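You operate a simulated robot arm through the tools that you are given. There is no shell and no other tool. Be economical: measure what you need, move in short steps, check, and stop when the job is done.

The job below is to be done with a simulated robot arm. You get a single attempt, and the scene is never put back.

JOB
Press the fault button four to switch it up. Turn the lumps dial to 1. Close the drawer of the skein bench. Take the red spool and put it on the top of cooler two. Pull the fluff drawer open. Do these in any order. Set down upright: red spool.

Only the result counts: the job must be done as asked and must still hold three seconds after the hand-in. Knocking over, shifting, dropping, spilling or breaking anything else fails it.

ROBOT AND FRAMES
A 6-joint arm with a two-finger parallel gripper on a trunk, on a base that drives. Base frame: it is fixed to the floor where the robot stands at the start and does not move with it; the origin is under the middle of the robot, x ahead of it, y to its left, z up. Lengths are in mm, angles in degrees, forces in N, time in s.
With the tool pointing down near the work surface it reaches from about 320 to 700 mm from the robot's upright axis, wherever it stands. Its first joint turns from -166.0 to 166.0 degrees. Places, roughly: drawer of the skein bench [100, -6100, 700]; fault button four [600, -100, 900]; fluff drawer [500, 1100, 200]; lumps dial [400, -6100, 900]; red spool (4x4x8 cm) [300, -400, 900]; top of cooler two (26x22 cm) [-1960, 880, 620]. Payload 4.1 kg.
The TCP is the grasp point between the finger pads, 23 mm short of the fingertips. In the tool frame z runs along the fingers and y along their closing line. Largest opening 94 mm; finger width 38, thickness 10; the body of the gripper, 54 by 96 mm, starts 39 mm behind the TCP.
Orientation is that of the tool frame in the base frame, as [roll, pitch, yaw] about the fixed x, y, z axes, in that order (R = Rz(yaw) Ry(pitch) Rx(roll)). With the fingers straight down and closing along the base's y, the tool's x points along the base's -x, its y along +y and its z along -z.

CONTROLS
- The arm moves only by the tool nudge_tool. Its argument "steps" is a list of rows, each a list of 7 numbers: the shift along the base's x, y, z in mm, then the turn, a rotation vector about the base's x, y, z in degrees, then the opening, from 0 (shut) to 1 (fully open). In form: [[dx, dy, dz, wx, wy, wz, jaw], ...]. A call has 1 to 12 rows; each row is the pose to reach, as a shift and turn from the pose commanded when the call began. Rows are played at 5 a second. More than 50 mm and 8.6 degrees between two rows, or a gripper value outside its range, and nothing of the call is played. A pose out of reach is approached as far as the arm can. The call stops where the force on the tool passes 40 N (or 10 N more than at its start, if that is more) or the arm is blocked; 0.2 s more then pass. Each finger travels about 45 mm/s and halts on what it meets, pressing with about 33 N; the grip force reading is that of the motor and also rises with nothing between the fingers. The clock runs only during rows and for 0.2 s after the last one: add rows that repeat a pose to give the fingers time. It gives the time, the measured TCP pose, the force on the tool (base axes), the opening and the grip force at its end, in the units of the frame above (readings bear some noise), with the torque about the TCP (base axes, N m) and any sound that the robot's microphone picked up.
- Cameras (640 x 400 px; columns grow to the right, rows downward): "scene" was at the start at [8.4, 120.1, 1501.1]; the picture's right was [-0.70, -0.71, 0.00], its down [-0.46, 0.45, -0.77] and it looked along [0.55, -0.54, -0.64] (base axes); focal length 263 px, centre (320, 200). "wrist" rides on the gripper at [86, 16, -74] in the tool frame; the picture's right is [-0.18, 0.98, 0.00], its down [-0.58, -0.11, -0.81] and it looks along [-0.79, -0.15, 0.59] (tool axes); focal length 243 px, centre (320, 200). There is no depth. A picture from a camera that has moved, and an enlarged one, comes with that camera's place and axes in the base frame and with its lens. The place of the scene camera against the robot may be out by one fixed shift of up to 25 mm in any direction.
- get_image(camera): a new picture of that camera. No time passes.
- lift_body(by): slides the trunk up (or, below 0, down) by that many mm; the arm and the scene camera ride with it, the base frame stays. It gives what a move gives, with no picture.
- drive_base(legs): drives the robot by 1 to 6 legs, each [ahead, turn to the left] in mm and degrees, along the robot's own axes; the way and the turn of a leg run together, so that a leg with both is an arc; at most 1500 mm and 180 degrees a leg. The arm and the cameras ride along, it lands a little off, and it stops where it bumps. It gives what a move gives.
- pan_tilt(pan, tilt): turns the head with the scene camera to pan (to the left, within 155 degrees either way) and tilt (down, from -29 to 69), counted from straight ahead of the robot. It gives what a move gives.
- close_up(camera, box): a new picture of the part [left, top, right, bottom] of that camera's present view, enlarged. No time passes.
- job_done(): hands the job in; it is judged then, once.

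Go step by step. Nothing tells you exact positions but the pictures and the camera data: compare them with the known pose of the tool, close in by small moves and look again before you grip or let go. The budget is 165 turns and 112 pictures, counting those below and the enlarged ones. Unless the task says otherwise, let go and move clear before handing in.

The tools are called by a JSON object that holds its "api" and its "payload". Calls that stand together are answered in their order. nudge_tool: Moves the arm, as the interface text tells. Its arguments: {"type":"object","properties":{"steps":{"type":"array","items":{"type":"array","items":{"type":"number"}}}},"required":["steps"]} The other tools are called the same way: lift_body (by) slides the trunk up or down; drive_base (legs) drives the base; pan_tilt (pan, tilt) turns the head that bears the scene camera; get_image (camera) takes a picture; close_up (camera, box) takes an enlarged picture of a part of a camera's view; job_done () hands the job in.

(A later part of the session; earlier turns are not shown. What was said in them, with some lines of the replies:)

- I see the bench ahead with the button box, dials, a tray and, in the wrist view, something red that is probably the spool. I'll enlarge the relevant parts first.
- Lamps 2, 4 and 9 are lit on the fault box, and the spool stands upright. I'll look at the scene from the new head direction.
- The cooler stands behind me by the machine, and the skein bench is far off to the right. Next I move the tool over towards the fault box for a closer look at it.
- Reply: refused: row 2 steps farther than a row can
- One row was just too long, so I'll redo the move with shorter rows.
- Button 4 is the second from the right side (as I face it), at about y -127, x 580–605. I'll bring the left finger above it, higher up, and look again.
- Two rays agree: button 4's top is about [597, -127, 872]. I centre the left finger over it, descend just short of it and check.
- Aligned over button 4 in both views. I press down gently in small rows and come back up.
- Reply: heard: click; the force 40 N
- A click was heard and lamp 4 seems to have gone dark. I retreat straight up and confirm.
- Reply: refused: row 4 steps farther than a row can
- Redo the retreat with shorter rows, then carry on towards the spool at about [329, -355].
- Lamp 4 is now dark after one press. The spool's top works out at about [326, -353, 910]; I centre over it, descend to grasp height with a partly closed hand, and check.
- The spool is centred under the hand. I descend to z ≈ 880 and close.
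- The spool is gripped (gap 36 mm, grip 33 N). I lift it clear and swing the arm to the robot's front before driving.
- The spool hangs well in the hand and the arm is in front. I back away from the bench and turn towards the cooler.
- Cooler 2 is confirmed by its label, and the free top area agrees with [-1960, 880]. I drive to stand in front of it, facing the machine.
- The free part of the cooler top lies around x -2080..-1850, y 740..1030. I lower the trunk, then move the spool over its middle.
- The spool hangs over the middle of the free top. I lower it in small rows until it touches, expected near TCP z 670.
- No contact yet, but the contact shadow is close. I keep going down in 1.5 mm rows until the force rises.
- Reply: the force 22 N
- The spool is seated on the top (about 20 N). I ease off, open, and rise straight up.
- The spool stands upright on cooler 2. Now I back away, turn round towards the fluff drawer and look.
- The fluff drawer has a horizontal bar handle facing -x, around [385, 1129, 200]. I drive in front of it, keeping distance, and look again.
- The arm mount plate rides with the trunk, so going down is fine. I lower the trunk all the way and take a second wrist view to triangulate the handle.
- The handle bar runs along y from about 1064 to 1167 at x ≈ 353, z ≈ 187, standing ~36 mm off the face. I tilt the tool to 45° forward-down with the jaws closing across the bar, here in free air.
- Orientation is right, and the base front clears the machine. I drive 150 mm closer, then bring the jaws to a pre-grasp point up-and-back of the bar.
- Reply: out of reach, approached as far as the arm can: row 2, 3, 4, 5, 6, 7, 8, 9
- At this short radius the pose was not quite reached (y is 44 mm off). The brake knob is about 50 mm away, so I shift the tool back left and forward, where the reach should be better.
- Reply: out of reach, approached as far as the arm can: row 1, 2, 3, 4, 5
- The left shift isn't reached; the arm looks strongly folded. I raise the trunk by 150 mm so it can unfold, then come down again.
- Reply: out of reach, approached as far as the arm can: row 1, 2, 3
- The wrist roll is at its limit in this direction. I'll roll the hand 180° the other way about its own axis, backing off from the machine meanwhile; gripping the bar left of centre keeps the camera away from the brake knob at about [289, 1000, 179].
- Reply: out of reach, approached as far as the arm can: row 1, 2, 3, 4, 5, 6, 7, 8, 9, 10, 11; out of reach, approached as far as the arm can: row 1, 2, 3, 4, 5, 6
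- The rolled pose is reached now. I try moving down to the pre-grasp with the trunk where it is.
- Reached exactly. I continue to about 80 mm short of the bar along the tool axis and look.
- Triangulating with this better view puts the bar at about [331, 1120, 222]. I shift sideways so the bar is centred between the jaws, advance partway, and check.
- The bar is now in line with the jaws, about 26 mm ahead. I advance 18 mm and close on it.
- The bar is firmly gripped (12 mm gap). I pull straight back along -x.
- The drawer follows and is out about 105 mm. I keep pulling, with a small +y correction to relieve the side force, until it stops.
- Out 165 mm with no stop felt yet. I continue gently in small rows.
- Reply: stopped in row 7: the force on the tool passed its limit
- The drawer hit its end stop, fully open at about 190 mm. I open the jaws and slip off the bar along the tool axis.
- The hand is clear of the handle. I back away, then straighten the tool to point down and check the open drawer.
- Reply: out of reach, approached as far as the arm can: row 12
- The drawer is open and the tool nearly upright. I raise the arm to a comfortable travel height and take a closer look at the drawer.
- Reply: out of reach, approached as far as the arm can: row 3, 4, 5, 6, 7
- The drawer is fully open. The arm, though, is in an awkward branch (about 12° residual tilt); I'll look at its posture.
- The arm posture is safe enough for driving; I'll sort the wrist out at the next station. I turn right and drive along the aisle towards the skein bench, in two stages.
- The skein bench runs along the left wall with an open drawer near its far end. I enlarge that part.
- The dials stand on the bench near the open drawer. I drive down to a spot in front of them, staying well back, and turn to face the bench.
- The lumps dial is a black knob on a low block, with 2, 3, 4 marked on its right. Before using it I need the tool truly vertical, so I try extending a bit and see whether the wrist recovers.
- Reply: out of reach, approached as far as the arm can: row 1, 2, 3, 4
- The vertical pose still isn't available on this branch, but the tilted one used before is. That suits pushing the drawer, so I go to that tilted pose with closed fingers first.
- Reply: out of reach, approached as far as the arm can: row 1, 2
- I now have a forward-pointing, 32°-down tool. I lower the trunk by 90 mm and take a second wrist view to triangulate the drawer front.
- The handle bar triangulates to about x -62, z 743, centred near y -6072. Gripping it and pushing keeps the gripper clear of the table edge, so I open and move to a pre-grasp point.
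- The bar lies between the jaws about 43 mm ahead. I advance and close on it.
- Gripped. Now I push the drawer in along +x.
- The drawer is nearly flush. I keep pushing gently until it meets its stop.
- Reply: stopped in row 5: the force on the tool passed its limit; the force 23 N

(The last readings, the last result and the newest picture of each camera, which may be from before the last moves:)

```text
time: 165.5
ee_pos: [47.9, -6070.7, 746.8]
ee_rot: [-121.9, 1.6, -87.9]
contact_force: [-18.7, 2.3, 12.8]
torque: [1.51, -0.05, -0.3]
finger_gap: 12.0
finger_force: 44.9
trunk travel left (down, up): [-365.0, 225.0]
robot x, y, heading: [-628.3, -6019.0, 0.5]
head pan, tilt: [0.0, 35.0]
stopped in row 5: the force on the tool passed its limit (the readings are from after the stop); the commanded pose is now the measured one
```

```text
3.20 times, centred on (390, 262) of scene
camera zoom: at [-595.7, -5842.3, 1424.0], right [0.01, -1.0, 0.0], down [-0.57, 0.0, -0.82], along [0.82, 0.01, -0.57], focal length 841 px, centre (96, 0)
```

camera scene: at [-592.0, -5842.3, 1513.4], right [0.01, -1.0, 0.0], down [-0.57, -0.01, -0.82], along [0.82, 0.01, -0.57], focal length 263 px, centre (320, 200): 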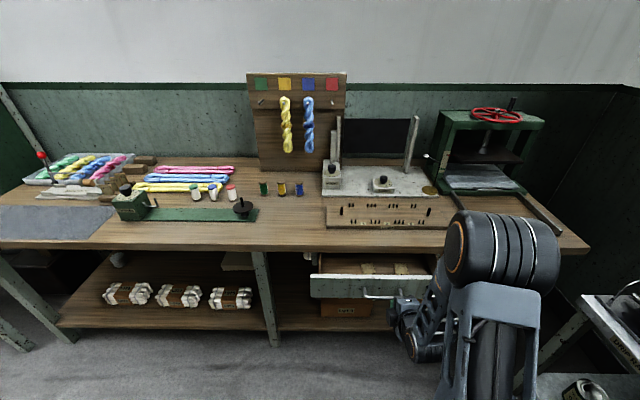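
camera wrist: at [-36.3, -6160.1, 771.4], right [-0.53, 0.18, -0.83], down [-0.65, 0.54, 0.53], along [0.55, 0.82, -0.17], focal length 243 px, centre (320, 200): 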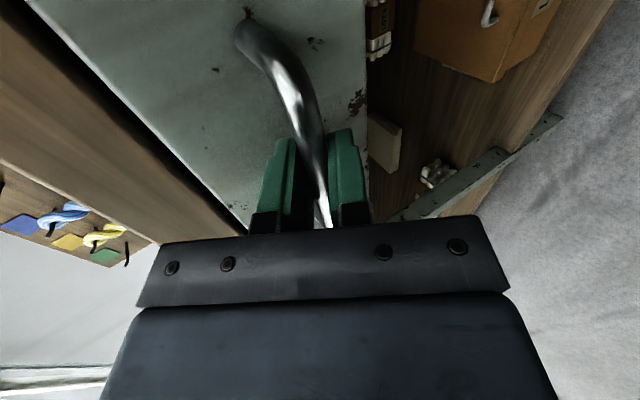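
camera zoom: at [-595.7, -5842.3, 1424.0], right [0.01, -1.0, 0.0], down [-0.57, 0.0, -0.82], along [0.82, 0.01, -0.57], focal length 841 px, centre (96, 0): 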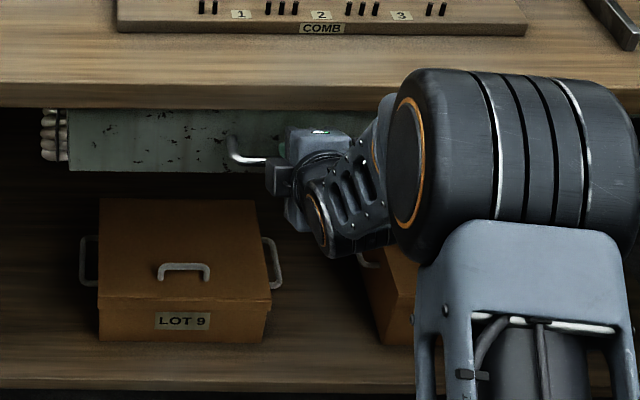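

The drawer hit its stop, closed. I open the jaws and slip off along the tool axis.

{"api": "nudge_tool", "payload": {"steps": [[0, 0, 0, 0, 0, 0, 0.1], [0, 0, 0, 0, 0, 0, 0.2], [0, 0, 0, 0, 0, 0, 0.3], [0, 0, 0, 0, 0, 0, 0.38], [0, 0, 0, 0, 0, 0, 0.38], [-9, 0, 5, 0, 0, 0, 0.38], [-18, 0, 11, 0, 0, 0, 0.38], [-35, 0, 21, 0, 0, 0, 0.38], [-60, 0, 30, 0, 0, 0, 0.38], [-100, 0, 30, 0, 0, 0, 0.38], [-140, 0, 30, 0, 0, 0, 0.38], [-180, 0, 30, 0, 0, 0, 0.38]]}}

{"api": "get_image", "payload": {"camera": "scene"}}

```text
time: 168.1
ee_pos: [-130.9, -6070.1, 775.4]
ee_rot: [-122.1, 1.4, -87.7]
contact_force: [0.5, -0.4, -1.0]
torque: [-0.01, 0.02, -0.01]
finger_gap: 36.1
finger_force: 0.2
trunk travel left (down, up): [-365.0, 225.0]
robot x, y, heading: [-629.1, -6022.1, 0.4]
head pan, tilt: [0.0, 35.0]
```

```text
42 pictures are left
camera scene: at [-592.3, -5842.3, 1423.4], right [0.01, -1.0, 0.0], down [-0.57, 0.0, -0.82], along [0.82, 0.01, -0.57], focal length 263 px, centre (320, 200)
```

scene: 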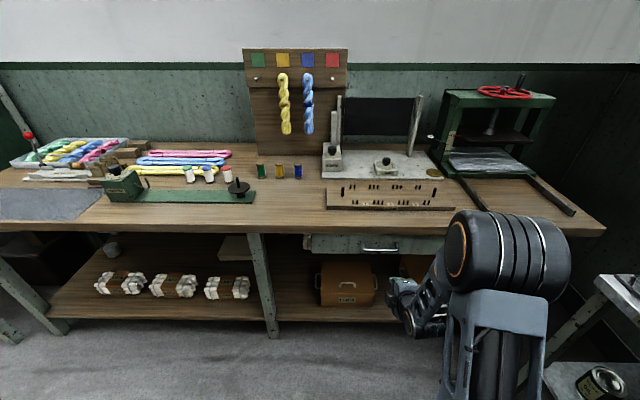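

The drawer stays closed. Now for the dial: I raise the trunk and try bringing the tool vertical by only pitching it back, without rolling.

{"api": "lift_body", "payload": {"by": 150}}

{"api": "nudge_tool", "payload": {"steps": [[0, 0, 20, 0, 7, 0, 0.5], [0, 0, 40, 0, 14, 0, 0.5], [0, 0, 60, 0, 21, 0, 0.6], [0, 0, 80, 0, 28, 0, 0.6], [0, 0, 100, 0, 35, 0, 0.6], [0, 0, 120, 0, 42, 0, 0.6], [0, 0, 140, 0, 49, 0, 0.6], [0, 0, 160, 0, 57.5, 0, 0.6], [0, 0, 160, 0, 57.5, 0, 0.6]]}}

```text
time: 169.9
ee_pos: [-128.8, -6070.5, 926.5]
ee_rot: [-122.1, 1.4, -87.7]
contact_force: [0.4, -0.8, -0.8]
torque: [0.01, -0.02, 0.01]
finger_gap: 35.8
finger_force: 0.1
trunk travel left (down, up): [-515.0, 75.0]
robot x, y, heading: [-625.6, -6020.5, 0.2]
head pan, tilt: [0.0, 35.0]
```

```text
time: 171.9
ee_pos: [-141.5, -6067.2, 1052.7]
ee_rot: [-175.6, 12.6, -89.5]
contact_force: [0.3, -0.6, 0.3]
torque: [-0.01, 0.0, 0.02]
finger_gap: 56.5
finger_force: 0.1
out of reach, approached as far as the arm can: row 3, 4, 5, 6, 7, 8, 9
trunk travel left (down, up): [-515.0, 75.0]
robot x, y, heading: [-625.2, -6019.7, 0.8]
head pan, tilt: [0.0, 35.0]
```

The wrist is caught in a flipped branch. I'll retrace the earlier path in reverse: back to the 45° tilted pose first, then roll through and untilt.

{"api": "nudge_tool", "payload": {"steps": [[-6, 5, -26, -2, -6.7, -0.74, 0.6], [-12, 11, -52, -4, -13.5, -1.5, 0.6], [-18, 16, -78, -6, -20.2, -2.2, 0.6], [-24, 21, -104, -8, -26.9, -3, 0.6], [-30, 27, -130, -10, -33.7, -3.7, 0.6], [-36, 32, -155, -12.06, -40.4, -4.46, 0.6], [-36, 32, -155, -12.06, -40.4, -4.46, 0.6]]}}

```text
time: 173.5
ee_pos: [-180.3, -6036.0, 897.1]
ee_rot: [-135.0, -0.3, -89.4]
contact_force: [0.0, -0.1, -0.9]
torque: [0.0, -0.01, -0.02]
finger_gap: 56.3
finger_force: 0.0
out of reach, approached as far as the arm can: row 4, 5
trunk travel left (down, up): [-515.0, 75.0]
robot x, y, heading: [-627.4, -6017.5, 0.6]
head pan, tilt: [0.0, 35.0]
```

Pose recovered exactly. Now I roll back 180° about the tool axis in two calls.

{"api": "nudge_tool", "payload": {"steps": [[0, 0, 0, 5.785, 0, -5.785, 0.6], [0, 0, 0, 11.57, 0, -11.57, 0.6], [0, 0, 0, 17.355, 0, -17.355, 0.6], [0, 0, 0, 23.14, 0, -23.14, 0.6], [0, -5, 0, 28.925, 0, -28.925, 0.6], [0, -10, 0, 34.71, 0, -34.71, 0.6], [0, -15, 0, 40.495, 0, -40.495, 0.6], [0, -20, 0, 46.28, 0, -46.28, 0.6], [0, -25, 0, 52.065, 0, -52.065, 0.6], [0, -30, 0, 57.85, 0, -57.85, 0.6], [0, -32, 0, 63.64, 0, -63.64, 0.6]]}}

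{"api": "get_image", "payload": {"camera": "scene"}}

```text
time: 175.9
ee_pos: [-176.2, -6068.0, 897.4]
ee_rot: [-179.7, 45.2, -179.6]
contact_force: [0.2, -0.7, -0.1]
torque: [0.02, 0.01, -0.01]
finger_gap: 56.3
finger_force: 0.1
trunk travel left (down, up): [-515.0, 75.0]
robot x, y, heading: [-625.1, -6021.4, 0.6]
head pan, tilt: [0.0, 35.0]
```

```text
41 pictures are left
camera scene: at [-592.4, -5842.3, 1573.4], right [0.01, -1.0, 0.0], down [-0.57, 0.0, -0.82], along [0.82, 0.01, -0.57], focal length 263 px, centre (320, 200)
```

scene: 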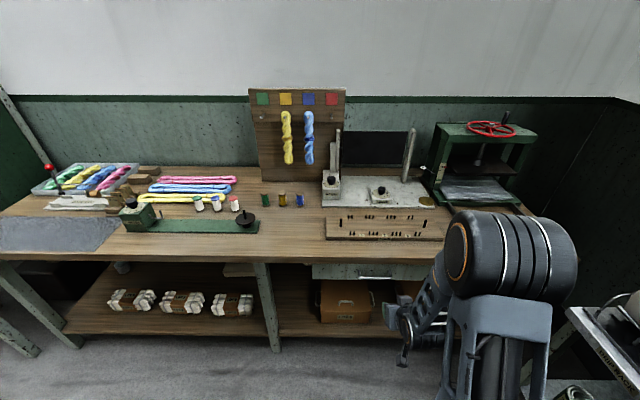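

The roll-0 tilted pose is reached cleanly. I now try pitching the tool to vertical from here while rising.

{"api": "nudge_tool", "payload": {"steps": [[10, 0, 20, 0, 6.5, 0, 0.6], [20, 0, 45, 0, 13, 0, 0.6], [30, 0, 70, 0, 19.5, 0, 0.6], [40, 0, 95, 0, 26, 0, 0.6], [50, 0, 120, 0, 32.5, 0, 0.6], [60, 0, 145, 0, 39, 0, 0.6], [70, 0, 170, 0, 45, 0, 0.6], [70, 0, 190, 0, 45, 0, 0.6]]}}

```text
time: 177.7
ee_pos: [-129.0, -6071.0, 1032.9]
ee_rot: [168.3, 5.9, 180.0]
contact_force: [0.0, 0.6, 0.4]
torque: [0.0, 0.03, 0.0]
finger_gap: 56.5
finger_force: 0.3
out of reach, approached as far as the arm can: row 3, 4, 5, 6, 7, 8
trunk travel left (down, up): [-515.0, 75.0]
robot x, y, heading: [-626.9, -6024.0, 0.6]
head pan, tilt: [0.0, 35.0]
```

The residual tilt now leans to the left, which suggests the wrist can swing round that side. I tilt the tool further left to let the forearm roll unwind, then see whether it is clean.

{"api": "nudge_tool", "payload": {"steps": [[0, 0, 0, 8, 0, 0, 0.6], [0, 0, 0, 16, 0, 0, 0.6], [0, 0, 0, 24, 0, 0, 0.6], [0, 0, 0, 32, 0, 0, 0.6], [0, 0, 0, 32, 4, 0, 0.6], [0, 0, 0, 32, 4, 0, 0.6]]}}

{"api": "nudge_tool", "payload": {"steps": [[0, 0, 0, -8, 0, 0, 0.6], [0, 0, 0, -16, 0, 0, 0.6], [0, 0, 0, -24, 0, 0, 0.6], [0, 0, 0, -32, 0, 0, 0.6], [0, 0, 0, -40, 0, 0, 0.6], [0, 0, 0, -43, 0, 0, 0.6], [0, 0, 0, -43, 0, 0, 0.6]]}}

```text
time: 179.1
ee_pos: [-128.6, -6072.0, 1034.5]
ee_rot: [136.2, 1.3, 177.8]
contact_force: [0.5, -0.4, 0.1]
torque: [0.01, 0.03, 0.03]
finger_gap: 56.5
finger_force: 0.2
trunk travel left (down, up): [-515.0, 75.0]
robot x, y, heading: [-628.8, -6021.8, 0.5]
head pan, tilt: [0.0, 35.0]
```

```text
time: 180.7
ee_pos: [-132.0, -6069.6, 1030.5]
ee_rot: [167.2, 2.8, 178.9]
contact_force: [0.9, 0.2, -0.6]
torque: [-0.03, -0.06, -0.03]
finger_gap: 56.4
finger_force: 0.0
out of reach, approached as far as the arm can: row 4, 5, 6, 7
trunk travel left (down, up): [-515.0, 75.0]
robot x, y, heading: [-628.9, -6021.7, 0.6]
head pan, tilt: [0.0, 35.0]
```

Sideways tilts are fine, but a cone of about 13° around vertical is unreachable in this branch. I look at the arm to understand its posture.

{"api": "pan_tilt", "payload": {"pan": -25, "tilt": 30}}

{"api": "get_image", "payload": {"camera": "scene"}}

```text
time: 181.6
ee_pos: [-132.9, -6071.1, 1029.1]
ee_rot: [167.0, 2.7, 178.8]
contact_force: [-0.8, -0.6, -0.1]
torque: [0.0, -0.02, -0.02]
finger_gap: 56.3
finger_force: 0.1
trunk travel left (down, up): [-515.0, 75.0]
robot x, y, heading: [-622.5, -6019.2, 0.2]
head pan, tilt: [-25.0, 30.0]
```

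```text
40 pictures are left
camera scene: at [-598.2, -5880.5, 1581.2], right [-0.41, -0.91, 0.0], down [-0.46, 0.21, -0.87], along [0.79, -0.36, -0.5], focal length 263 px, centre (320, 200)
```

scene: 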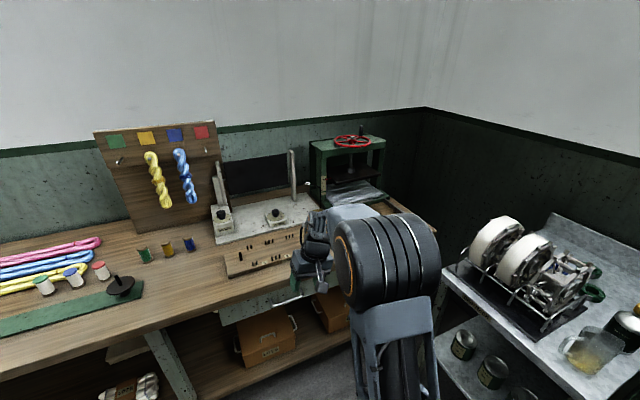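

The residual pattern fits a forearm-roll joint stuck near ±167° in the flipped wrist branch. I'll unwind it: swing the tool forward via the left, up past the forearm line, then straight down. First leg, with the arm raised.

{"api": "nudge_tool", "payload": {"steps": [[6, 3, 24, 0.5, -6.7, 4.66, 0.6], [12, 6, 48, 1.1, -13.4, 9.3, 0.6], [18, 9, 72, 1.6, -20.1, 14, 0.6], [24, 12, 96, 2.2, -26.8, 18.6, 0.6], [30, 15, 120, 2.7, -33.5, 23.3, 0.6], [40, 18, 145, 3.3, -40.2, 27.9, 0.6], [50, 20, 170, 3.8, -46.9, 32.6, 0.6], [50, 20, 170, 3.8, -46.9, 32.6, 0.6]]}}

{"api": "nudge_tool", "payload": {"steps": [[0, 0, 0, 4.8, -5.75, 0, 0.6], [0, 0, 0, 9.6, -11.5, 0, 0.6], [0, 0, 0, 14.4, -17.25, 0, 0.6], [0, 0, 0, 19.3, -23, 0, 0.6], [0, 0, 0, 24.1, -28.75, 0, 0.6], [0, 0, 0, 28.9, -34.5, 0, 0.6], [0, 0, 0, 28.9, -34.5, 0, 0.6]]}}

```text
time: 183.3
ee_pos: [-83.8, -6050.4, 1199.5]
ee_rot: [179.6, 47.9, -140.8]
contact_force: [0.4, -0.3, 0.1]
torque: [0.0, -0.03, 0.02]
finger_gap: 56.6
finger_force: 0.0
trunk travel left (down, up): [-515.0, 75.0]
robot x, y, heading: [-630.7, -6022.6, 0.4]
head pan, tilt: [-25.0, 30.0]
```

```text
time: 184.9
ee_pos: [-82.6, -6050.2, 1198.9]
ee_rot: [11.2, 87.0, 51.2]
contact_force: [0.1, -0.2, 0.1]
torque: [-0.02, -0.02, 0.0]
finger_gap: 56.5
finger_force: 0.1
trunk travel left (down, up): [-515.0, 75.0]
robot x, y, heading: [-627.9, -6021.1, 0.5]
head pan, tilt: [-25.0, 30.0]
```

All rows were reached. Next: swing to straight ahead, tip slightly up, then pitch all the way down.

{"api": "nudge_tool", "payload": {"steps": [[0, 0, 0, 0, 0, -8, 0.6], [0, 0, 0, 0, 0, -16, 0.6], [0, 0, 0, 0, 0, -24, 0.6], [0, 0, 0, 0, 0, -32, 0.6], [0, 0, 0, 0, 0, -40, 0.6]]}}

{"api": "nudge_tool", "payload": {"steps": [[0, 0, 0, 0, -7, 0, 0.6], [0, 0, 0, 0, -14, 0, 0.6], [0, 0, 0, 0, -14, 0, 0.6], [0, 0, 0, 0, -7, 0, 0.6], [0, 0, 0, 0, 0, 0, 0.6], [0, 0, 0, 0, 8, 0, 0.6], [0, 0, 0, 0, 16, 0, 0.6], [0, 0, 0, 0, 24, 0, 0.6], [0, 0, 0, 0, 32, 0, 0.6], [0, 0, 0, 0, 40, 0, 0.6]]}}

{"api": "nudge_tool", "payload": {"steps": [[0, 0, 0, 0, 8, 0, 0.6], [0, 0, 0, 0, 16, 0, 0.6], [0, 0, 0, 0, 24, 0, 0.6], [0, 0, 0, 0, 32, 0, 0.6], [0, 0, 0, 0, 40, 0, 0.6], [0, 0, 0, 0, 47, 0, 0.6], [0, 0, 0, 0, 47, 0, 0.6]]}}

```text
time: 186.2
ee_pos: [-82.1, -6049.5, 1200.3]
ee_rot: [11.3, 87.2, 11.2]
contact_force: [-0.5, -0.2, 1.1]
torque: [0.02, -0.03, 0.04]
finger_gap: 56.5
finger_force: 0.0
trunk travel left (down, up): [-515.0, 75.0]
robot x, y, heading: [-626.2, -6021.8, 0.4]
head pan, tilt: [-25.0, 30.0]
```

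```text
time: 188.3
ee_pos: [-79.2, -6035.5, 1202.7]
ee_rot: [172.6, 61.3, 176.7]
contact_force: [-0.8, -0.6, -0.9]
torque: [-0.03, -0.05, 0.02]
finger_gap: 56.3
finger_force: 0.1
out of reach, approached as far as the arm can: row 9, 10
trunk travel left (down, up): [-515.0, 75.0]
robot x, y, heading: [-629.6, -6025.5, 0.4]
head pan, tilt: [-25.0, 30.0]
```

```text
time: 189.9
ee_pos: [-79.3, -6019.6, 1199.3]
ee_rot: [165.4, 14.6, 176.3]
contact_force: [-0.7, 0.1, 1.3]
torque: [0.03, -0.01, 0.01]
finger_gap: 56.6
finger_force: 0.0
out of reach, approached as far as the arm can: row 3, 4, 5, 6, 7
trunk travel left (down, up): [-515.0, 75.0]
robot x, y, heading: [-623.5, -6023.7, 0.3]
head pan, tilt: [-25.0, 30.0]
```

Not high enough: the forearm itself must point upward here. I repeat the loop with a larger upward swing (to about 60° above horizontal).

{"api": "nudge_tool", "payload": {"steps": [[0, -3, 0, 5.75, -4.82, 0, 0.6], [0, -6, 0, 11.5, -9.64, 0, 0.6], [0, -9, 0, 17.25, -14.46, 0, 0.6], [0, -12, 0, 23, -19.28, 0, 0.6], [0, -15, 0, 28.75, -24.1, 0, 0.6], [0, -18, 0, 34.5, -28.9, 0, 0.6], [0, -21, 0, 40.25, -33.7, 0, 0.6], [0, -24, 0, 46, -38.6, 0, 0.6], [0, -27, 0, 51.75, -43.4, 0, 0.6], [0, -30, 0, 57.5, -48.2, 0, 0.6]]}}

{"api": "nudge_tool", "payload": {"steps": [[0, 0, 0, 6.1, -5.1, 0, 0.6], [0, 0, 0, 12.2, -10.2, 0, 0.6], [0, 0, 0, 18.3, -15.3, 0, 0.6], [0, 0, 0, 24.4, -20.4, 0, 0.6], [0, 0, 0, 30.5, -25.5, 0, 0.6], [0, 0, 0, 36.6, -30.6, 0, 0.6], [0, 0, 0, 42.7, -35.7, 0, 0.6]]}}

{"api": "nudge_tool", "payload": {"steps": [[0, 0, 0, 0, 0, -8, 0.6], [0, 0, 0, 0, 0, -16, 0.6], [0, 0, 0, 0, 0, -24, 0.6], [0, 0, 0, 0, 0, -32, 0.6], [0, 0, 0, 0, 0, -40, 0.6], [0, 0, 0, 0, 0, -48, 0.6]]}}

```text
time: 192.2
ee_pos: [-78.8, -6046.8, 1198.1]
ee_rot: [82.9, 38.2, 132.7]
contact_force: [0.6, -0.5, -0.4]
torque: [0.01, -0.02, -0.04]
finger_gap: 56.5
finger_force: 0.1
trunk travel left (down, up): [-515.0, 75.0]
robot x, y, heading: [-624.4, -6019.4, 0.2]
head pan, tilt: [-25.0, 30.0]
```

```text
time: 193.8
ee_pos: [-33.5, -6039.6, 1247.0]
ee_rot: [25.2, 15.5, 103.9]
contact_force: [-0.1, 0.4, -0.1]
torque: [0.01, 0.01, -0.03]
finger_gap: 56.1
finger_force: 0.0
out of reach, approached as far as the arm can: row 6, 7
trunk travel left (down, up): [-515.0, 75.0]
robot x, y, heading: [-628.7, -6024.7, 0.6]
head pan, tilt: [-25.0, 30.0]
```

```text
time: 195.2
ee_pos: [-33.7, -6037.7, 1247.9]
ee_rot: [24.9, 15.5, 55.9]
contact_force: [-0.4, -0.6, -0.6]
torque: [0.01, -0.02, 0.03]
finger_gap: 56.5
finger_force: 0.0
trunk travel left (down, up): [-515.0, 75.0]
robot x, y, heading: [-629.9, -6020.7, 0.4]
head pan, tilt: [-25.0, 30.0]
```

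The tool now points forward and 61° up with some roll. Now I pitch it straight down through the forearm line.

{"api": "nudge_tool", "payload": {"steps": [[0, 0, 0, 0, 8, 0, 0.6], [0, 0, 0, 0, 16, 0, 0.6], [0, 0, 0, 0, 24, 0, 0.6], [0, 0, 0, 0, 32, 0, 0.6], [0, 0, 0, 0, 40, 0, 0.6], [0, 0, 0, 0, 48, 0, 0.6], [0, 0, 0, 0, 56, 0, 0.6], [0, 0, 0, 0, 64, 0, 0.6], [0, 0, 0, 0, 72, 0, 0.6], [0, 0, 0, 0, 80, 0, 0.6], [0, 0, 0, 0, 88, 0, 0.6], [0, 0, 0, 0, 96, 0, 0.6]]}}

{"api": "nudge_tool", "payload": {"steps": [[0, 0, 0, 0, 8, 0, 0.6], [0, 0, 0, 0, 16, 0, 0.6], [0, 0, 0, 0, 24, 0, 0.6], [0, 0, 0, 0, 32, 0, 0.6], [0, 0, 0, 0, 40, 0, 0.6], [0, 0, 0, 0, 48, 0, 0.6], [0, 0, 0, 0, 54, 0, 0.6]]}}

```text
time: 197.8
ee_pos: [-33.4, -6038.6, 1248.2]
ee_rot: [131.7, 30.5, 112.0]
contact_force: [0.4, -1.0, -0.8]
torque: [-0.02, 0.0, -0.02]
finger_gap: 56.4
finger_force: 0.1
trunk travel left (down, up): [-515.0, 75.0]
robot x, y, heading: [-627.2, -6024.1, 0.3]
head pan, tilt: [-25.0, 30.0]
```

```text
time: 199.3
ee_pos: [-32.8, -6038.3, 1247.8]
ee_rot: [-179.5, 2.2, 127.0]
contact_force: [-0.4, 0.6, 0.4]
torque: [-0.01, 0.0, 0.0]
finger_gap: 56.4
finger_force: 0.0
trunk travel left (down, up): [-515.0, 75.0]
robot x, y, heading: [-629.3, -6017.5, 0.7]
head pan, tilt: [-25.0, 30.0]
```

The tool is vertical again with no limits flagged. The dial is about [455, -6120, 890], so I drive 430 mm closer with the arm high and look down at it.

{"api": "drive_base", "payload": {"legs": [[430, 0]]}}

{"api": "get_image", "payload": {"camera": "wrist"}}

{"api": "get_image", "payload": {"camera": "scene"}}

```text
time: 202.0
ee_pos: [404.1, -6034.0, 1247.0]
ee_rot: [-179.7, 2.2, 127.0]
contact_force: [0.8, 0.7, -0.2]
torque: [0.02, 0.01, -0.02]
finger_gap: 56.5
finger_force: 0.0
trunk travel left (down, up): [-515.0, 75.0]
robot x, y, heading: [-190.2, -6018.9, 0.8]
head pan, tilt: [-25.0, 30.0]
```

```text
39 pictures are left
camera wrist: at [362.7, -5952.6, 1319.1], right [0.9, 0.44, 0.0], down [0.25, -0.5, 0.83], along [0.37, -0.74, -0.56], focal length 243 px, centre (320, 200)
```

wrist: 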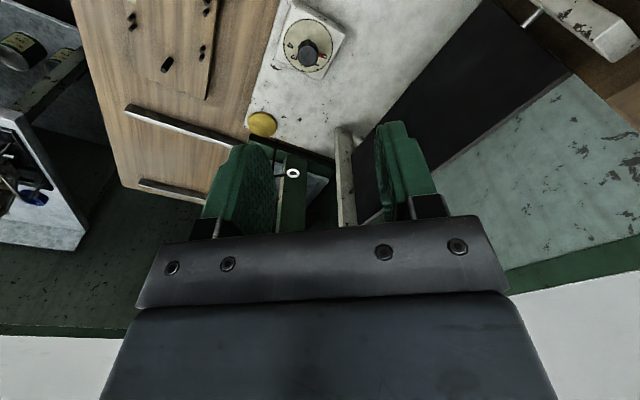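

```text
38 pictures are left
camera scene: at [-161.1, -5876.9, 1581.2], right [-0.41, -0.91, 0.0], down [-0.46, 0.21, -0.87], along [0.79, -0.36, -0.5], focal length 263 px, centre (320, 200)
```

scene: 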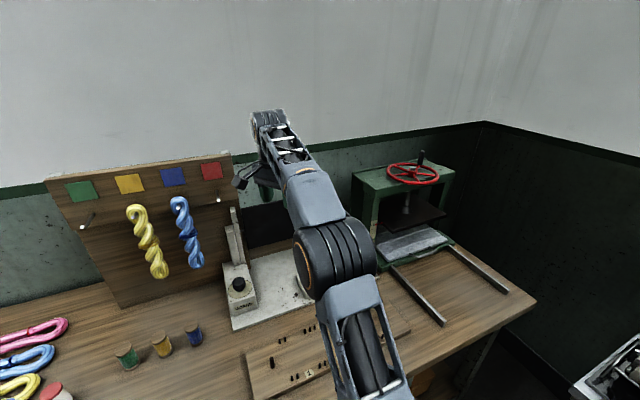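

{"api": "close_up", "payload": {"camera": "wrist", "box": [250, 0, 370, 90]}}

{"api": "pan_tilt", "payload": {"pan": -5, "tilt": 45}}

{"api": "get_image", "payload": {"camera": "scene"}}

```text
4.44 times, centred on (310, 45) of wrist
camera zoom: at [362.7, -5952.6, 1319.1], right [0.9, 0.44, 0.0], down [0.25, -0.5, 0.83], along [0.37, -0.74, -0.56], focal length 1078 px, centre (364, 889)
```

zoom: 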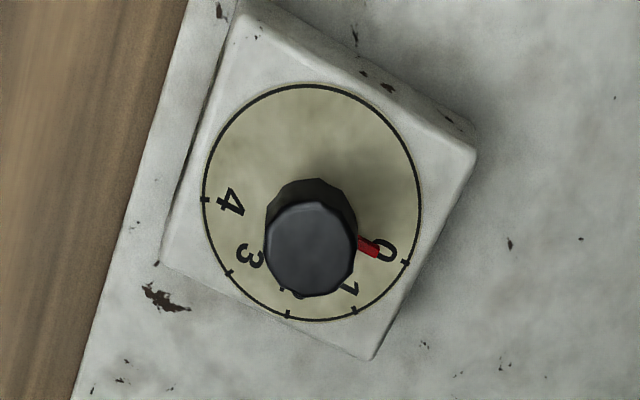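

```text
time: 202.8
ee_pos: [403.4, -6034.6, 1246.7]
ee_rot: [-179.7, 2.2, 126.9]
contact_force: [0.5, 0.4, -0.4]
torque: [-0.01, 0.0, 0.03]
finger_gap: 56.5
finger_force: 0.0
trunk travel left (down, up): [-515.0, 75.0]
robot x, y, heading: [-191.1, -6019.3, 0.3]
head pan, tilt: [-5.0, 45.0]
```

```text
36 pictures are left
camera scene: at [-162.7, -5845.8, 1558.6], right [-0.08, -1.0, 0.0], down [-0.7, 0.06, -0.71], along [0.71, -0.06, -0.71], focal length 263 px, centre (320, 200)
```

scene: 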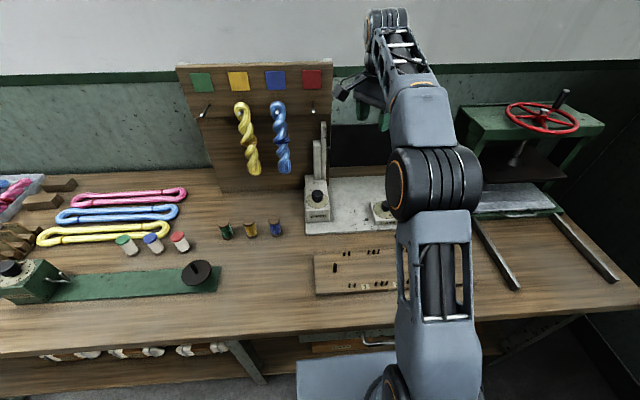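

The red pointer is at 0; ticks are about 40° apart going clockwise seen from above, so 1 needs a 40° clockwise turn. I move above the knob (≈[431, -6136]) and pre-rotate the hand 40° the other way.

{"api": "nudge_tool", "payload": {"steps": [[4, -15, -20, 0.3, 0.2, 7, 0.7], [9, -34, -40, 0.6, 0.4, 14, 0.7], [13, -51, -60, 0.9, 0.6, 21, 0.7], [18, -68, -85, 1.3, 0.8, 28, 0.7], [22, -85, -115, 1.6, 1, 35, 0.7], [27, -102, -150, 1.9, 1.1, 40, 0.7], [27, -102, -180, 1.9, 1.1, 40, 0.7], [27, -102, -180, 1.9, 1.1, 40, 0.7]]}}

{"api": "get_image", "payload": {"camera": "wrist"}}

```text
time: 204.6
ee_pos: [429.3, -6137.6, 1066.9]
ee_rot: [179.3, 0.3, 167.0]
contact_force: [1.0, 0.4, 0.3]
torque: [0.0, 0.01, 0.01]
finger_gap: 65.8
finger_force: 0.0
trunk travel left (down, up): [-515.0, 75.0]
robot x, y, heading: [-192.4, -6016.1, 0.6]
head pan, tilt: [-5.0, 45.0]
```

```text
35 pictures are left
camera wrist: at [348.6, -6102.4, 1141.6], right [0.4, 0.92, 0.01], down [0.54, -0.25, 0.81], along [0.74, -0.32, -0.59], focal length 243 px, centre (320, 200)
```

wrist: 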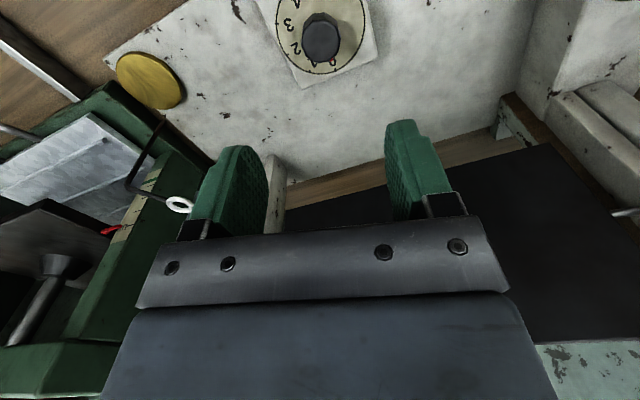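

The knob top triangulates to about [432.5, -6136, 897]. I descend to 950 and check again.

{"api": "nudge_tool", "payload": {"steps": [[2, 1, -40, 0.7, 0, 0, 0.7], [2, 1, -80, 0.7, 0, 0, 0.7], [2, 1, -110, 0.7, 0, 0, 0.7], [2, 1, -110, 0.7, 0, 0, 0.7]]}}

{"api": "get_image", "payload": {"camera": "wrist"}}

```text
time: 205.6
ee_pos: [434.8, -6134.5, 955.8]
ee_rot: [178.6, 0.1, 167.0]
contact_force: [-1.0, -0.5, -0.1]
torque: [0.01, -0.01, -0.05]
finger_gap: 65.7
finger_force: 0.0
trunk travel left (down, up): [-515.0, 75.0]
robot x, y, heading: [-191.9, -6014.9, 0.2]
head pan, tilt: [-5.0, 45.0]
```

```text
34 pictures are left
camera wrist: at [352.6, -6101.4, 1030.6], right [0.4, 0.92, 0.02], down [0.54, -0.26, 0.8], along [0.74, -0.31, -0.59], focal length 243 px, centre (320, 200)
```

wrist: 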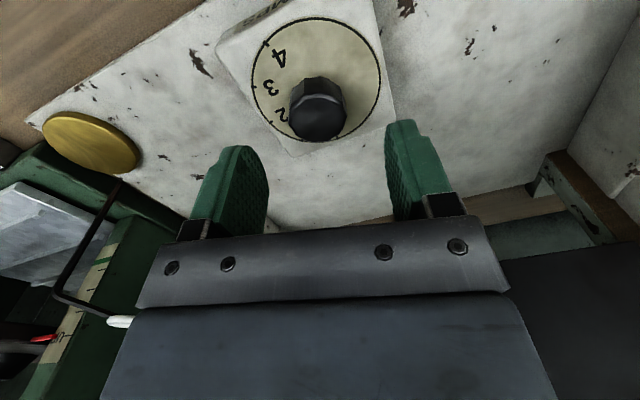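

The hand is centred over the knob (top ≈ z 905). I descend so the tips stay above the dial face, and look before closing.

{"api": "nudge_tool", "payload": {"steps": [[0, 0, -20, -1.3, 0, 0, 0.7], [0, 0, -36, -1.3, 0, 0, 0.7], [0, 0, -44, -1.3, 0, 0, 0.7], [0, 0, -48, -1.3, 0, 0, 0.7], [0, 0, -50, -1.3, 0, 0, 0.7]]}}

{"api": "get_image", "payload": {"camera": "wrist"}}

```text
time: 206.8
ee_pos: [432.9, -6136.0, 907.5]
ee_rot: [179.9, 0.4, 167.0]
contact_force: [0.3, 0.4, 0.4]
torque: [0.0, 0.02, 0.03]
finger_gap: 65.8
finger_force: 0.1
trunk travel left (down, up): [-515.0, 75.0]
robot x, y, heading: [-189.6, -6020.8, 0.6]
head pan, tilt: [-5.0, 45.0]
```

```text
33 pictures are left
camera wrist: at [350.9, -6099.8, 981.7], right [0.4, 0.92, 0.0], down [0.54, -0.24, 0.81], along [0.74, -0.32, -0.59], focal length 243 px, centre (320, 200)
```

wrist: 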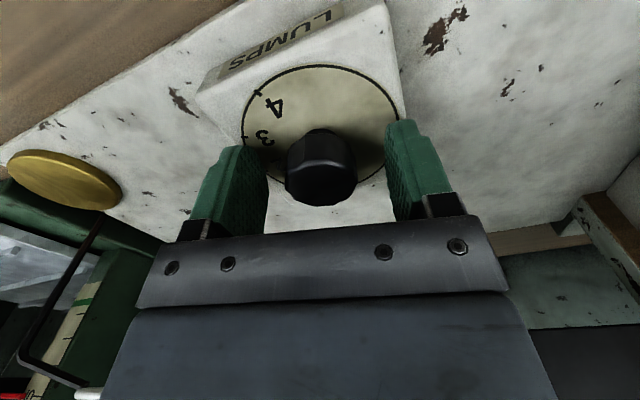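

Well centred between the jaws. I close on the knob.

{"api": "nudge_tool", "payload": {"steps": [[0, 0, -3, 0, 0, 0, 0.6], [0, 0, -3, 0, 0, 0, 0.45], [0, 0, -3, 0, 0, 0, 0.3], [0, 0, -3, 0, 0, 0, 0.15], [0, 0, -3, 0, 0, 0, 0.15], [0, 0, -3, 0, 0, 0, 0.15]]}}

{"api": "get_image", "payload": {"camera": "wrist"}}

```text
time: 208.2
ee_pos: [432.3, -6136.1, 904.6]
ee_rot: [179.9, 0.4, 167.0]
contact_force: [-0.8, 3.8, -2.0]
torque: [0.05, -0.37, 0.04]
finger_gap: 33.7
finger_force: 45.1
trunk travel left (down, up): [-515.0, 75.0]
robot x, y, heading: [-188.8, -6021.2, 0.4]
head pan, tilt: [-5.0, 45.0]
```

```text
32 pictures are left
camera wrist: at [350.9, -6099.5, 978.7], right [0.4, 0.92, 0.0], down [0.54, -0.24, 0.81], along [0.74, -0.32, -0.59], focal length 243 px, centre (320, 200)
```

wrist: 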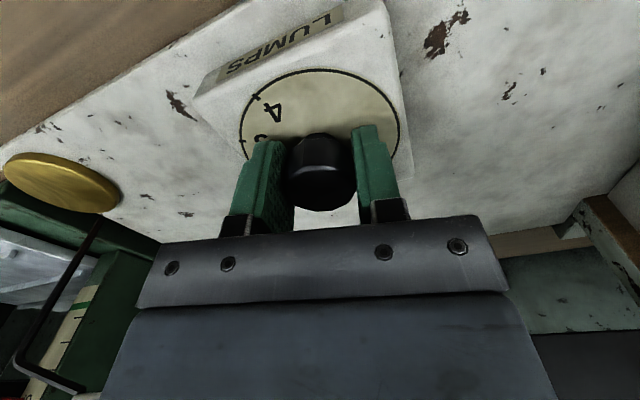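

The knob is held (gap 33.7 mm, low side force). I turn it clockwise by 40° in small rows.

{"api": "nudge_tool", "payload": {"steps": [[0, 0, 0, 0, 0, -5, 0.15], [0, 0, 0, 0, 0, -10, 0.15], [0, 0, 0, 0, 0, -15, 0.15], [0, 0, 0, 0, 0, -20, 0.15], [0, 0, 0, 0, 0, -25, 0.15], [0, 0, 0, 0, 0, -30, 0.15], [0, 0, 0, 0, 0, -35, 0.15], [0, 0, 0, 0, 0, -40, 0.15], [0, 0, 0, 0, 0, -40, 0.15]]}}

{"api": "get_image", "payload": {"camera": "wrist"}}

```text
time: 210.2
ee_pos: [432.4, -6135.5, 903.8]
ee_rot: [179.9, 0.5, 126.9]
contact_force: [0.1, -1.7, -1.8]
torque: [-0.29, -0.28, -0.02]
finger_gap: 33.3
finger_force: 44.5
trunk travel left (down, up): [-515.0, 75.0]
robot x, y, heading: [-184.3, -6019.6, 0.5]
head pan, tilt: [-5.0, 45.0]
```

```text
31 pictures are left
camera wrist: at [392.6, -6055.7, 978.7], right [0.9, 0.44, 0.0], down [0.26, -0.53, 0.81], along [0.36, -0.73, -0.59], focal length 243 px, centre (320, 200)
```

wrist: 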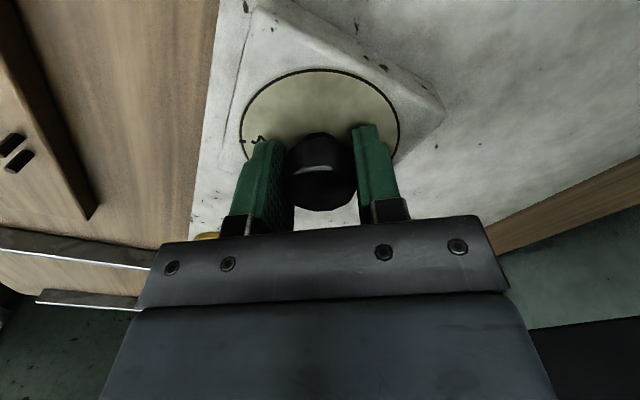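

Turned 40° with no slip noticed. I open, rise straight up, and check where the pointer sits.

{"api": "nudge_tool", "payload": {"steps": [[0, 0, 0, 0, 0, 0, 0.3], [0, 0, 0, 0, 0, 0, 0.45], [0, 0, 0, 0, 0, 0, 0.6], [0, 0, 0, 0, 0, 0, 0.7], [0, 0, 0, 0, 0, 0, 0.7], [0, 0, 25, 0, 0, 0, 0.7], [0, 0, 60, 0, 0, 0, 0.7], [0, 0, 105, 0, 0, 0, 0.7], [0, 0, 150, 0, 0, 0, 0.7], [-10, 30, 190, 0, 0, 0, 0.7], [-20, 65, 220, 0, 0, 0, 0.7], [-28, 95, 250, 0, 0, 0, 0.7]]}}

{"api": "get_image", "payload": {"camera": "wrist"}}

```text
refused: row 10 steps farther than a row can; nothing moved
```

```text
30 pictures are left
camera wrist: at [392.6, -6055.7, 978.7], right [0.9, 0.44, 0.0], down [0.26, -0.53, 0.81], along [0.36, -0.73, -0.59], focal length 243 px, centre (320, 200)
```

wrist: 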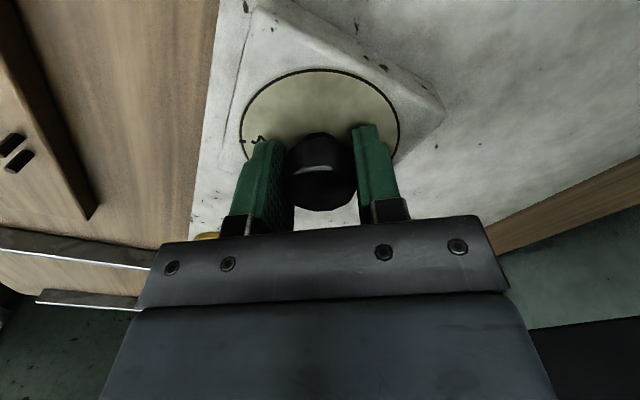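

One row was too long; same move with shorter rows.

{"api": "nudge_tool", "payload": {"steps": [[0, 0, 0, 0, 0, 0, 0.3], [0, 0, 0, 0, 0, 0, 0.45], [0, 0, 0, 0, 0, 0, 0.6], [0, 0, 0, 0, 0, 0, 0.7], [0, 0, 25, 0, 0, 0, 0.7], [0, 0, 65, 0, 0, 0, 0.7], [0, 0, 110, 0, 0, 0, 0.7], [0, 0, 155, 0, 0, 0, 0.7], [0, 0, 200, 0, 0, 0, 0.7], [-8, 25, 235, 0, 0, 0, 0.7], [-18, 60, 265, 0, 0, 0, 0.7], [-28, 95, 295, 0, 0, 0, 0.7]]}}

{"api": "close_up", "payload": {"camera": "wrist", "box": [250, 0, 370, 90]}}

```text
time: 212.8
ee_pos: [402.9, -6042.8, 1201.2]
ee_rot: [179.9, 0.4, 127.0]
contact_force: [0.6, 0.3, 0.4]
torque: [-0.01, 0.01, -0.01]
finger_gap: 66.0
finger_force: 0.0
trunk travel left (down, up): [-515.0, 75.0]
robot x, y, heading: [-190.0, -6016.4, 0.7]
head pan, tilt: [-5.0, 45.0]
```

```text
4.44 times, centred on (310, 45) of wrist
camera zoom: at [363.7, -5961.8, 1274.6], right [0.9, 0.44, 0.0], down [0.26, -0.53, 0.81], along [0.36, -0.73, -0.59], focal length 1078 px, centre (364, 889)
```

zoom: 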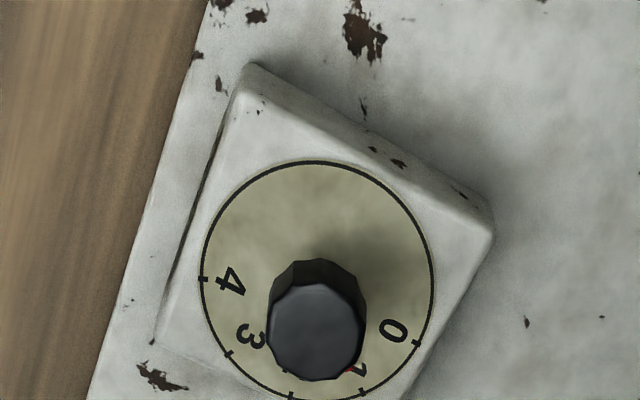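

A hint of red shows at "1", mostly hidden behind the knob. I move for a more overhead view.

{"api": "nudge_tool", "payload": {"steps": [[5, -12, 30, 0, 0, 0, 0.7], [10, -24, 60, 0, 0, 0, 0.7], [15, -36, 90, 0, 0, 0, 0.7], [20, -50, 110, 0, 0, 0, 0.7], [20, -50, 110, 0, 0, 0, 0.7]]}}

{"api": "close_up", "payload": {"camera": "wrist", "box": [250, 0, 370, 90]}}

```text
time: 214.0
ee_pos: [398.9, -6085.0, 1283.9]
ee_rot: [180.0, 0.4, 127.0]
contact_force: [-0.5, -0.3, -0.4]
torque: [0.01, -0.01, 0.0]
finger_gap: 65.8
finger_force: 0.0
out of reach, approached as far as the arm can: row 3, 4, 5
trunk travel left (down, up): [-515.0, 75.0]
robot x, y, heading: [-189.9, -6018.1, 0.5]
head pan, tilt: [-5.0, 45.0]
```

```text
4.44 times, centred on (310, 45) of wrist
camera zoom: at [358.5, -6005.5, 1359.2], right [0.9, 0.44, 0.0], down [0.26, -0.53, 0.81], along [0.36, -0.73, -0.59], focal length 1078 px, centre (364, 889)
```

zoom: 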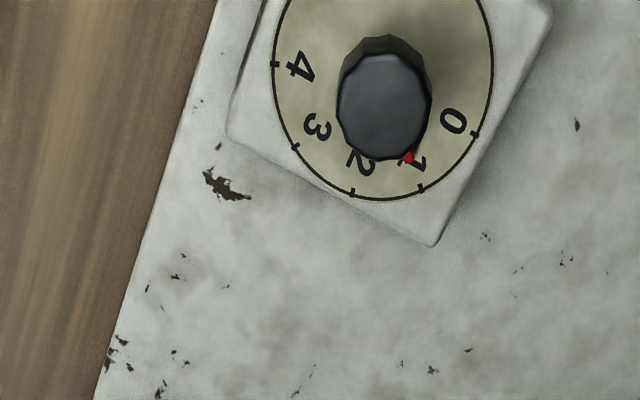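

The pointer lies on tick 1 (about 1° off), and the drawer, spool, fluff drawer and button are done. The hand is open and clear, so I hand in.

{"api": "job_done", "payload": {}}

```text
The job is handed in.
```

I've done all five tasks and handed the job in; the hand was open and clear of everything at the end.

- **Fault button four:** I pressed it once, heard one click, and its lamp went from lit to dark. I took that as "up", but nothing on the panel says which lamp state means up.
- **Lumps dial:** I turned it 40° clockwise from 0. The pointer sits on the 1 mark, about 1° off by my measurement.
- **Skein bench drawer:** I pushed it in until it hit its stop, and it stayed closed when I let go.
- **Red spool:** it is standing upright near the middle of the free part of cooler two's top.
- **Fluff drawer:** I pulled it out about 190 mm to its end stop, and it stayed open.
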